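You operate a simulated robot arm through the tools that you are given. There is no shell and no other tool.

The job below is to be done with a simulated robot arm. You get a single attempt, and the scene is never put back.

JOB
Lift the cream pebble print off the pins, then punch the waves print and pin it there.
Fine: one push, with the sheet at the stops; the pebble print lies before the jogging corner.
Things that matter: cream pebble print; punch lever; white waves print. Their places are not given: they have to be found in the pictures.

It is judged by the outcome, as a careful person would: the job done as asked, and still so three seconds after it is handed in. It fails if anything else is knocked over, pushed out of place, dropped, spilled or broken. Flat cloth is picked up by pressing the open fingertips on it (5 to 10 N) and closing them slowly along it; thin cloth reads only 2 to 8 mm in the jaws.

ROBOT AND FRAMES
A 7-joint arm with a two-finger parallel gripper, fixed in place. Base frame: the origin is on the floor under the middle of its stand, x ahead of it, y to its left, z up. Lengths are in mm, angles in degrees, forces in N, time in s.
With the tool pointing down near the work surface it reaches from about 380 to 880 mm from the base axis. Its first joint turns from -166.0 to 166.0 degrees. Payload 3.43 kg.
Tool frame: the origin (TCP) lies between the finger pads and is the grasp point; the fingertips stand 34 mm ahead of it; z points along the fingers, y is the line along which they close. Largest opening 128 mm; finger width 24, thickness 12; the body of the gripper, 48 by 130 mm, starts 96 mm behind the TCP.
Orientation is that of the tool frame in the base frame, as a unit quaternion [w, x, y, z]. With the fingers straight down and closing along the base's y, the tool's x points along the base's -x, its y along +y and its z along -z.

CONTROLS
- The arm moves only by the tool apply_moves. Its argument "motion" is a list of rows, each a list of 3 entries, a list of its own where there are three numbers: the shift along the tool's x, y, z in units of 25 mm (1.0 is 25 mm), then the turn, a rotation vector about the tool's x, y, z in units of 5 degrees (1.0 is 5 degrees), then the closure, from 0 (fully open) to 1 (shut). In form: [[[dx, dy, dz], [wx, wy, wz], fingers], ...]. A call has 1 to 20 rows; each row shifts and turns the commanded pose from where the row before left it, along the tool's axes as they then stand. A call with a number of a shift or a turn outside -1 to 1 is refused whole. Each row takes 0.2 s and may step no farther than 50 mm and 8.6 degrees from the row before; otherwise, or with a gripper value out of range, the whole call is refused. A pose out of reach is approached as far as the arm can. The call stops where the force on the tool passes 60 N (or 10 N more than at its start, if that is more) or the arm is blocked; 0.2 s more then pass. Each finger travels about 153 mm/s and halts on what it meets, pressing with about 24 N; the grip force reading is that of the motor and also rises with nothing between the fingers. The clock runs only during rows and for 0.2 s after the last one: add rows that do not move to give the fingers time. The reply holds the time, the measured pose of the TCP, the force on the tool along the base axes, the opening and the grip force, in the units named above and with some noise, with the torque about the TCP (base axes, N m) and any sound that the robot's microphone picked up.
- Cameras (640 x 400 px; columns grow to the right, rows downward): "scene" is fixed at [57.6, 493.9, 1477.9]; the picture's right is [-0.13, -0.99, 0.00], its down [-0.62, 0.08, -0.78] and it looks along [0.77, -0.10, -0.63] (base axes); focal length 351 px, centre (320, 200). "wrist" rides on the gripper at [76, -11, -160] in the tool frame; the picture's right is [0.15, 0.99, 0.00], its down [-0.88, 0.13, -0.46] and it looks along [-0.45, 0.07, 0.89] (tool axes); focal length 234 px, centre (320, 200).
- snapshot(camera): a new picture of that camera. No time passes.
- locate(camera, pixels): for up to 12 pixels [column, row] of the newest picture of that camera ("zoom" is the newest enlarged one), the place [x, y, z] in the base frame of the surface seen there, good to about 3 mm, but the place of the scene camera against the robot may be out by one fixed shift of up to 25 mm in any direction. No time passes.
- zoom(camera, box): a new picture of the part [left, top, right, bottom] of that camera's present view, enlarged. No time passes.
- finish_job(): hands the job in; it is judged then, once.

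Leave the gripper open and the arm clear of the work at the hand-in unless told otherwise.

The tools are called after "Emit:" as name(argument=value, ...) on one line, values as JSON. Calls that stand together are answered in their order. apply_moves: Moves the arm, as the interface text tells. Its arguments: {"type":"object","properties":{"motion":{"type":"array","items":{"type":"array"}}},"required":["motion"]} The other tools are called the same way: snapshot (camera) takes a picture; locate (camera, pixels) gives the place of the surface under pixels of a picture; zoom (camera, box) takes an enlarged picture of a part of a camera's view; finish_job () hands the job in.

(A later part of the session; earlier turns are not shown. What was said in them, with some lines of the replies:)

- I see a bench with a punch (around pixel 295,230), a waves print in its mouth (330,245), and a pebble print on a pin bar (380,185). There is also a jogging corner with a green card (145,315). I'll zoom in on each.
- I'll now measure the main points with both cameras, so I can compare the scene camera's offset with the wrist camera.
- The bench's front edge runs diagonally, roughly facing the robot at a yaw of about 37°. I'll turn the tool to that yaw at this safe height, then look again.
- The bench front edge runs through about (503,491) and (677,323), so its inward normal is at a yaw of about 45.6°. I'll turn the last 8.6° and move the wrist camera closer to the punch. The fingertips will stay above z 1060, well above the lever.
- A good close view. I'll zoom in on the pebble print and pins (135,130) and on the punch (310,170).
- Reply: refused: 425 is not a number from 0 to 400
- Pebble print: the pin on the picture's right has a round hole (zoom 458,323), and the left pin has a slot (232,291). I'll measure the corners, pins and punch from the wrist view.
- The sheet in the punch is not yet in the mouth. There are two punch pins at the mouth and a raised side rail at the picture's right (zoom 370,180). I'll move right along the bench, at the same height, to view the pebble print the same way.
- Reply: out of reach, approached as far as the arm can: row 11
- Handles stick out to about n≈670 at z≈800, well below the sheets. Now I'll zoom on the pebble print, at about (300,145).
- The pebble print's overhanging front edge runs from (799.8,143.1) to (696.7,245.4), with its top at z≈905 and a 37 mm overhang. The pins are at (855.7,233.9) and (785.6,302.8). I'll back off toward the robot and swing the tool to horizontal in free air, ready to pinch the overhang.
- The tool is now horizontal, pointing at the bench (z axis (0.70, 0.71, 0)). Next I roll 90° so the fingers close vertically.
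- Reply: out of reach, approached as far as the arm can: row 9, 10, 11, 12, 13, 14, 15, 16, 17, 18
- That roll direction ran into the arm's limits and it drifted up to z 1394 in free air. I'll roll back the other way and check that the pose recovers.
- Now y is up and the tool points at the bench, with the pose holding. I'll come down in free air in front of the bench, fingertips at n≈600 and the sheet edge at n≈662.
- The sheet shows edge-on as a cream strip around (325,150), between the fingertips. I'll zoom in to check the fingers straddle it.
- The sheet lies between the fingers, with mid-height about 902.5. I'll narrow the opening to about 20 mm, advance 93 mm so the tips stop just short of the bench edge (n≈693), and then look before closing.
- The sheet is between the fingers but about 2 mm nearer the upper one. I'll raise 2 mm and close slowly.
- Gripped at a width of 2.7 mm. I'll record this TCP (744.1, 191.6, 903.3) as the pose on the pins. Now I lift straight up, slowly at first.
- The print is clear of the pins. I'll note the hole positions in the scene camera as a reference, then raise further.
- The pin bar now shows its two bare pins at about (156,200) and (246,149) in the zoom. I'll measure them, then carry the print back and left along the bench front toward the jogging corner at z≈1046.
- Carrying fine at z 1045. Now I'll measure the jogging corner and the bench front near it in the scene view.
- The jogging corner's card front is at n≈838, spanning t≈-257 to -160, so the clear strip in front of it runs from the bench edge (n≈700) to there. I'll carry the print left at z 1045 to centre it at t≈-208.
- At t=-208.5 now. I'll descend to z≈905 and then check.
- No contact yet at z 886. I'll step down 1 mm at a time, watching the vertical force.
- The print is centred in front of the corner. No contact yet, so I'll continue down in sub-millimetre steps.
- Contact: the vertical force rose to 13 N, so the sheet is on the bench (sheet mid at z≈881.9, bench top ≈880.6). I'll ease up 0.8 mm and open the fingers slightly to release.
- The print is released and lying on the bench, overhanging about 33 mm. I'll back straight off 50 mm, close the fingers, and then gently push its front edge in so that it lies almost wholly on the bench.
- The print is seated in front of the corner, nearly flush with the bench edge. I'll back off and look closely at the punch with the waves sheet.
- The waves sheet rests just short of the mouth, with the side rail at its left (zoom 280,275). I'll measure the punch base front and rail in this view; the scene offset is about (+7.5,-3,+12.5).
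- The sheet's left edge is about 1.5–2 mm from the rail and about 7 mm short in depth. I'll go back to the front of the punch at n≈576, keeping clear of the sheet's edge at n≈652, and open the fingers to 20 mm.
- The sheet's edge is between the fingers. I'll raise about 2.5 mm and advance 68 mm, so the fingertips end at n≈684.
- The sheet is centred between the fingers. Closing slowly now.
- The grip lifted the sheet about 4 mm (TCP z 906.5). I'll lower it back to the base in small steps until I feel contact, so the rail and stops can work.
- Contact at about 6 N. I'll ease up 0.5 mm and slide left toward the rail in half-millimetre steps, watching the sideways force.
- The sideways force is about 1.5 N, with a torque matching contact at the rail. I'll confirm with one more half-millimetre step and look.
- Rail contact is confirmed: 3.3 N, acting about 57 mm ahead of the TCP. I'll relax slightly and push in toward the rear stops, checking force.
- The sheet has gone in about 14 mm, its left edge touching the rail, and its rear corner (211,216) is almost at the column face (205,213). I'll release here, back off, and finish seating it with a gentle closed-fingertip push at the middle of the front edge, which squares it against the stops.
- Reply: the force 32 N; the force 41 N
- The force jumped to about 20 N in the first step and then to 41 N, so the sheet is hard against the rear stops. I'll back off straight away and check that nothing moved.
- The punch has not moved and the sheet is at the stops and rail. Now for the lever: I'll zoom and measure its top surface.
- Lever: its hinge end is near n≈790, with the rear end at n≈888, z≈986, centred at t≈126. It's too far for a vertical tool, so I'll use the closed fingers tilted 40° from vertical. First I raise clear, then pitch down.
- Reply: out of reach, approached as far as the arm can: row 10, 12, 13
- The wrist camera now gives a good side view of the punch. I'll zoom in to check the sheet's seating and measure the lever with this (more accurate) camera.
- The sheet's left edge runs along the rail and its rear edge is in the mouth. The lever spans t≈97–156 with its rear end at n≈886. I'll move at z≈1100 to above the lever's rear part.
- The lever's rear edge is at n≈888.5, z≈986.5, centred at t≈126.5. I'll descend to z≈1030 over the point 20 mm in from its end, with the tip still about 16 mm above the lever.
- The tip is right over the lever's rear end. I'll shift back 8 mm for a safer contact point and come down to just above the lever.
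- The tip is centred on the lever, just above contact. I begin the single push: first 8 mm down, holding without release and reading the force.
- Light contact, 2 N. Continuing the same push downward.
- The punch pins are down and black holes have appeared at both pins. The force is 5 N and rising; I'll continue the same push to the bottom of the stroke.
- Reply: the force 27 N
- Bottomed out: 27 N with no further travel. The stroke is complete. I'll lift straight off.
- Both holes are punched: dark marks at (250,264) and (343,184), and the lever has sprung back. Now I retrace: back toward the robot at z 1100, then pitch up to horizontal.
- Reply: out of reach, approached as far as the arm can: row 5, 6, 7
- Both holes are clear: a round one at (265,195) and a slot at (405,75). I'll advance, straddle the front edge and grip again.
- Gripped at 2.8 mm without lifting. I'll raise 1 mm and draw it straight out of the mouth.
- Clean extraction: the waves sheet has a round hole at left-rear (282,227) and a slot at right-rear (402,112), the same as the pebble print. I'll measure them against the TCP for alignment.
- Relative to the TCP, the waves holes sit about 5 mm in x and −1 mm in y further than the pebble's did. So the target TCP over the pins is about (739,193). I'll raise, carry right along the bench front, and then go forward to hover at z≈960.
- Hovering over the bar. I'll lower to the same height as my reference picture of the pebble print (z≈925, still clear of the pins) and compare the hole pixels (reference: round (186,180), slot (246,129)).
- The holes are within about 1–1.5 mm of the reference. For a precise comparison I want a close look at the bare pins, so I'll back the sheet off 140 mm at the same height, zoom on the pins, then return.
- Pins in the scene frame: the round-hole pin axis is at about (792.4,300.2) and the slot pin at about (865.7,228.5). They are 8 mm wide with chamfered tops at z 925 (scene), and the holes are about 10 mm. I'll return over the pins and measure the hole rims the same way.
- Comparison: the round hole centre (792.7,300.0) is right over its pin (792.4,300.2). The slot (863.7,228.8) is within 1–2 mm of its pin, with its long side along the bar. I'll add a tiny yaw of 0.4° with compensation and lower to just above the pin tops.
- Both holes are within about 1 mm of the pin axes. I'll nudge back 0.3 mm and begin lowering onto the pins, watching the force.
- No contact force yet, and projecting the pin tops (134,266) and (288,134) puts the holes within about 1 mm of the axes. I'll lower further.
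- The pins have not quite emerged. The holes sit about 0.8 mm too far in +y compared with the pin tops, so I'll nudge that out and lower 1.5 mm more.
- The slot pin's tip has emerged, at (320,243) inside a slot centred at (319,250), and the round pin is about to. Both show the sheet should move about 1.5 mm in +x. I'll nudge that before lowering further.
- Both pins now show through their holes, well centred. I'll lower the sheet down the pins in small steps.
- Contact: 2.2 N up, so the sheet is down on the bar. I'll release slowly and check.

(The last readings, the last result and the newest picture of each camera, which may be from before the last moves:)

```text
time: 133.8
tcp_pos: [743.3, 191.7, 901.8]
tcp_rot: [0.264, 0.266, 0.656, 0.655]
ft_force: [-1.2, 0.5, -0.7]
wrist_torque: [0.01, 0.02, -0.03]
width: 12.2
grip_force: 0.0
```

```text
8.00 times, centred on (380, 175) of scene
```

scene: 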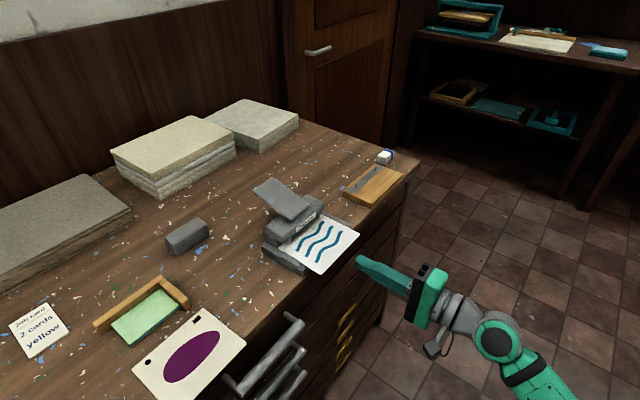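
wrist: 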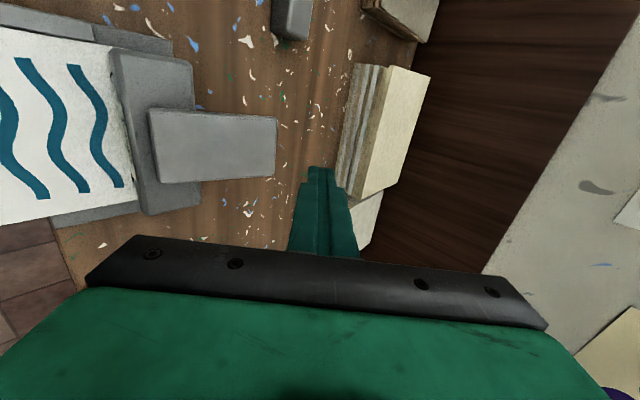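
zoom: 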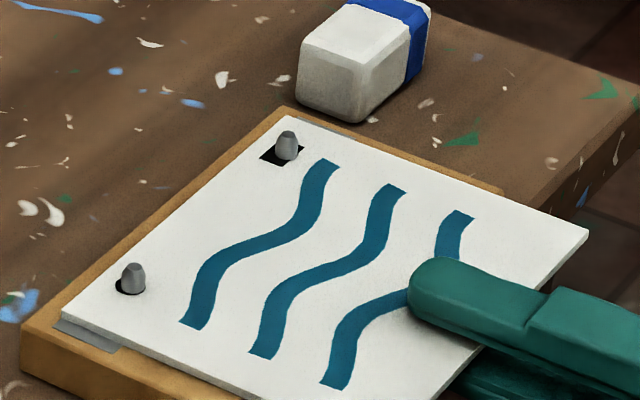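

The sheet lies flat on the bar with both pins through it. I'll back straight out.

Emit:
apply_moves(motion=[[[0, 0, -0.3], [0, 0, 0], 0.905], [[0, 0, -0.6], [0, 0, 0], 0.905], [[0, 0, -0.9], [0, 0, 0], 0.905], [[0, 0, -0.9], [0, 0, 0], 0.905], [[0, 0, -0.9], [0, 0, 0], 0.6], [[0, 0, -0.9], [0, 0, 0], 0.3], [[0, 0, -0.9], [0, 0, 0], 0], [[0, 0, 0], [0, 0, 0], 0], [[0, 0, 0], [0, 0, 0], 0]])

Emit:
snapshot(camera="scene")

Emit:
zoom(camera="scene", box=[350, 150, 410, 200])

Emit:
zoom(camera="scene", box=[100, 270, 300, 400])

```text
time: 135.8
tcp_pos: [647.5, 91.9, 901.4]
tcp_rot: [0.263, 0.265, 0.656, 0.655]
ft_force: [-0.3, 0.0, 0.2]
wrist_torque: [-0.05, -0.01, 0.01]
width: 128.0
grip_force: 0.0
```

```text
taken
```

scene: 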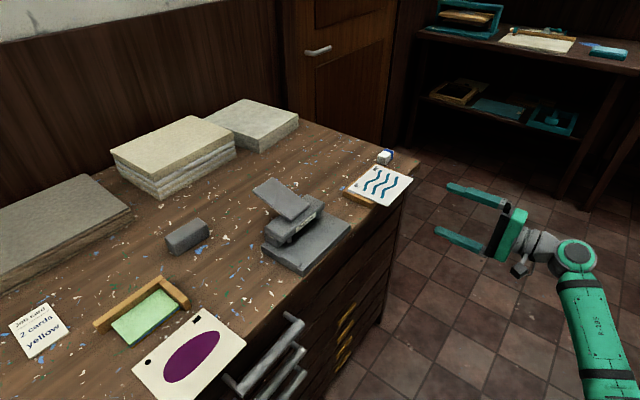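

```text
8.00 times, centred on (380, 175) of scene
```

zoom: 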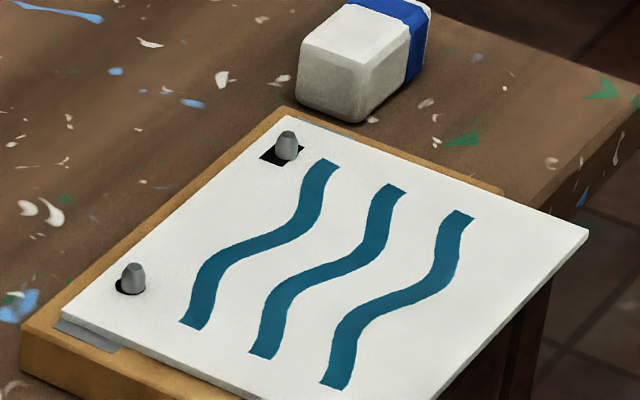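

```text
3.08 times, centred on (200, 335) of scene
```

zoom: 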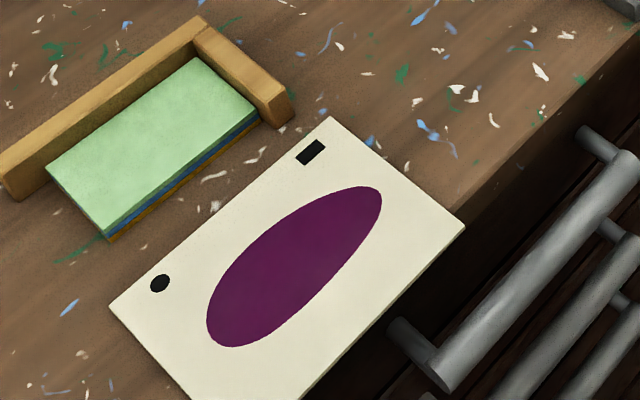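

Everything is in place: the waves print lies on the pins, the pebble print lies before the jogging corner, the lever is up and the punch is empty. I'll back the arm away a little more, then do a last check of sheet height and stillness.

Emit:
apply_moves(motion=[[[0, 0.5, -0.8], [0, 0, 0], 0], [[0, 0.8, -0.8], [0, 0, 0], 0], [[0, 0.8, 0], [0, 0, 0], 0], [[0, 0, 0], [0, 0, 0], 0], [[0, 0, 0], [0, 0, 0], 0]])

Emit:
zoom(camera="scene", box=[350, 150, 410, 200])

Emit:
locate(camera="zoom", pixels=[[150, 240], [300, 250], [240, 150], [400, 170], [520, 230], [350, 300], [30, 330], [290, 110], [95, 337], [70, 310], [132, 268], [287, 135]])

```text
time: 137.0
tcp_pos: [620.8, 64.6, 957.2]
tcp_rot: [0.263, 0.265, 0.657, 0.655]
ft_force: [0.0, -0.8, 0.0]
wrist_torque: [-0.04, -0.02, 0.0]
width: 127.8
grip_force: 0.1
```

```text
8.00 times, centred on (380, 175) of scene
```

zoom: 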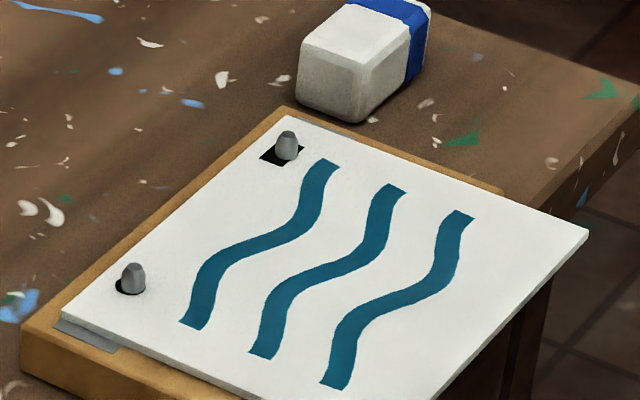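

```text
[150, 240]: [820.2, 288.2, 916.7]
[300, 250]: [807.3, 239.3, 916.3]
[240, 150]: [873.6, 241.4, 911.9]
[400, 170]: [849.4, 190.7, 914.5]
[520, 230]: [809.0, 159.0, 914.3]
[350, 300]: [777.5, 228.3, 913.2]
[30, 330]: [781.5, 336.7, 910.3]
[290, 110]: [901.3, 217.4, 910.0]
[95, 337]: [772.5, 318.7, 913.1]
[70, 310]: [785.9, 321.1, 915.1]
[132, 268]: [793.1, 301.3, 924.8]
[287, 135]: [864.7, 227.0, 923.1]
```

The sheet top reads about 914–916 and the bar about 910–913 (scene frame), so the print lies flat on the bar. Both pins stand through its holes and nothing is moving. The gripper is open and the arm is clear, so I'm handing in.

Emit:
finish_job()

```text
The job is handed in.
```

The job is handed in. The waves print is punched and pinned on the bar, and the pebble print lies flat before the jogging corner.

- **Pebble print:** It came straight up off the pins. Its front edge hangs about 8 mm past the bench edge, and its back edge stops short of the corner.
- **Punching:** I slid the waves print against the left rail and pushed it home to the rear stops. I then pressed the lever once, down to the end of its travel. Both holes came out clean: round on the left, slot on the right, matching the pebble print.
- **Pinning:** The waves print lies flat on the bar with both pins through its holes.

While seating the waves print against the rear stops I pushed harder than planned, reaching about 41 N before I backed off. In the pictures the punch had not moved, and nothing else was disturbed.

The gripper is open and the arm is clear of the work.
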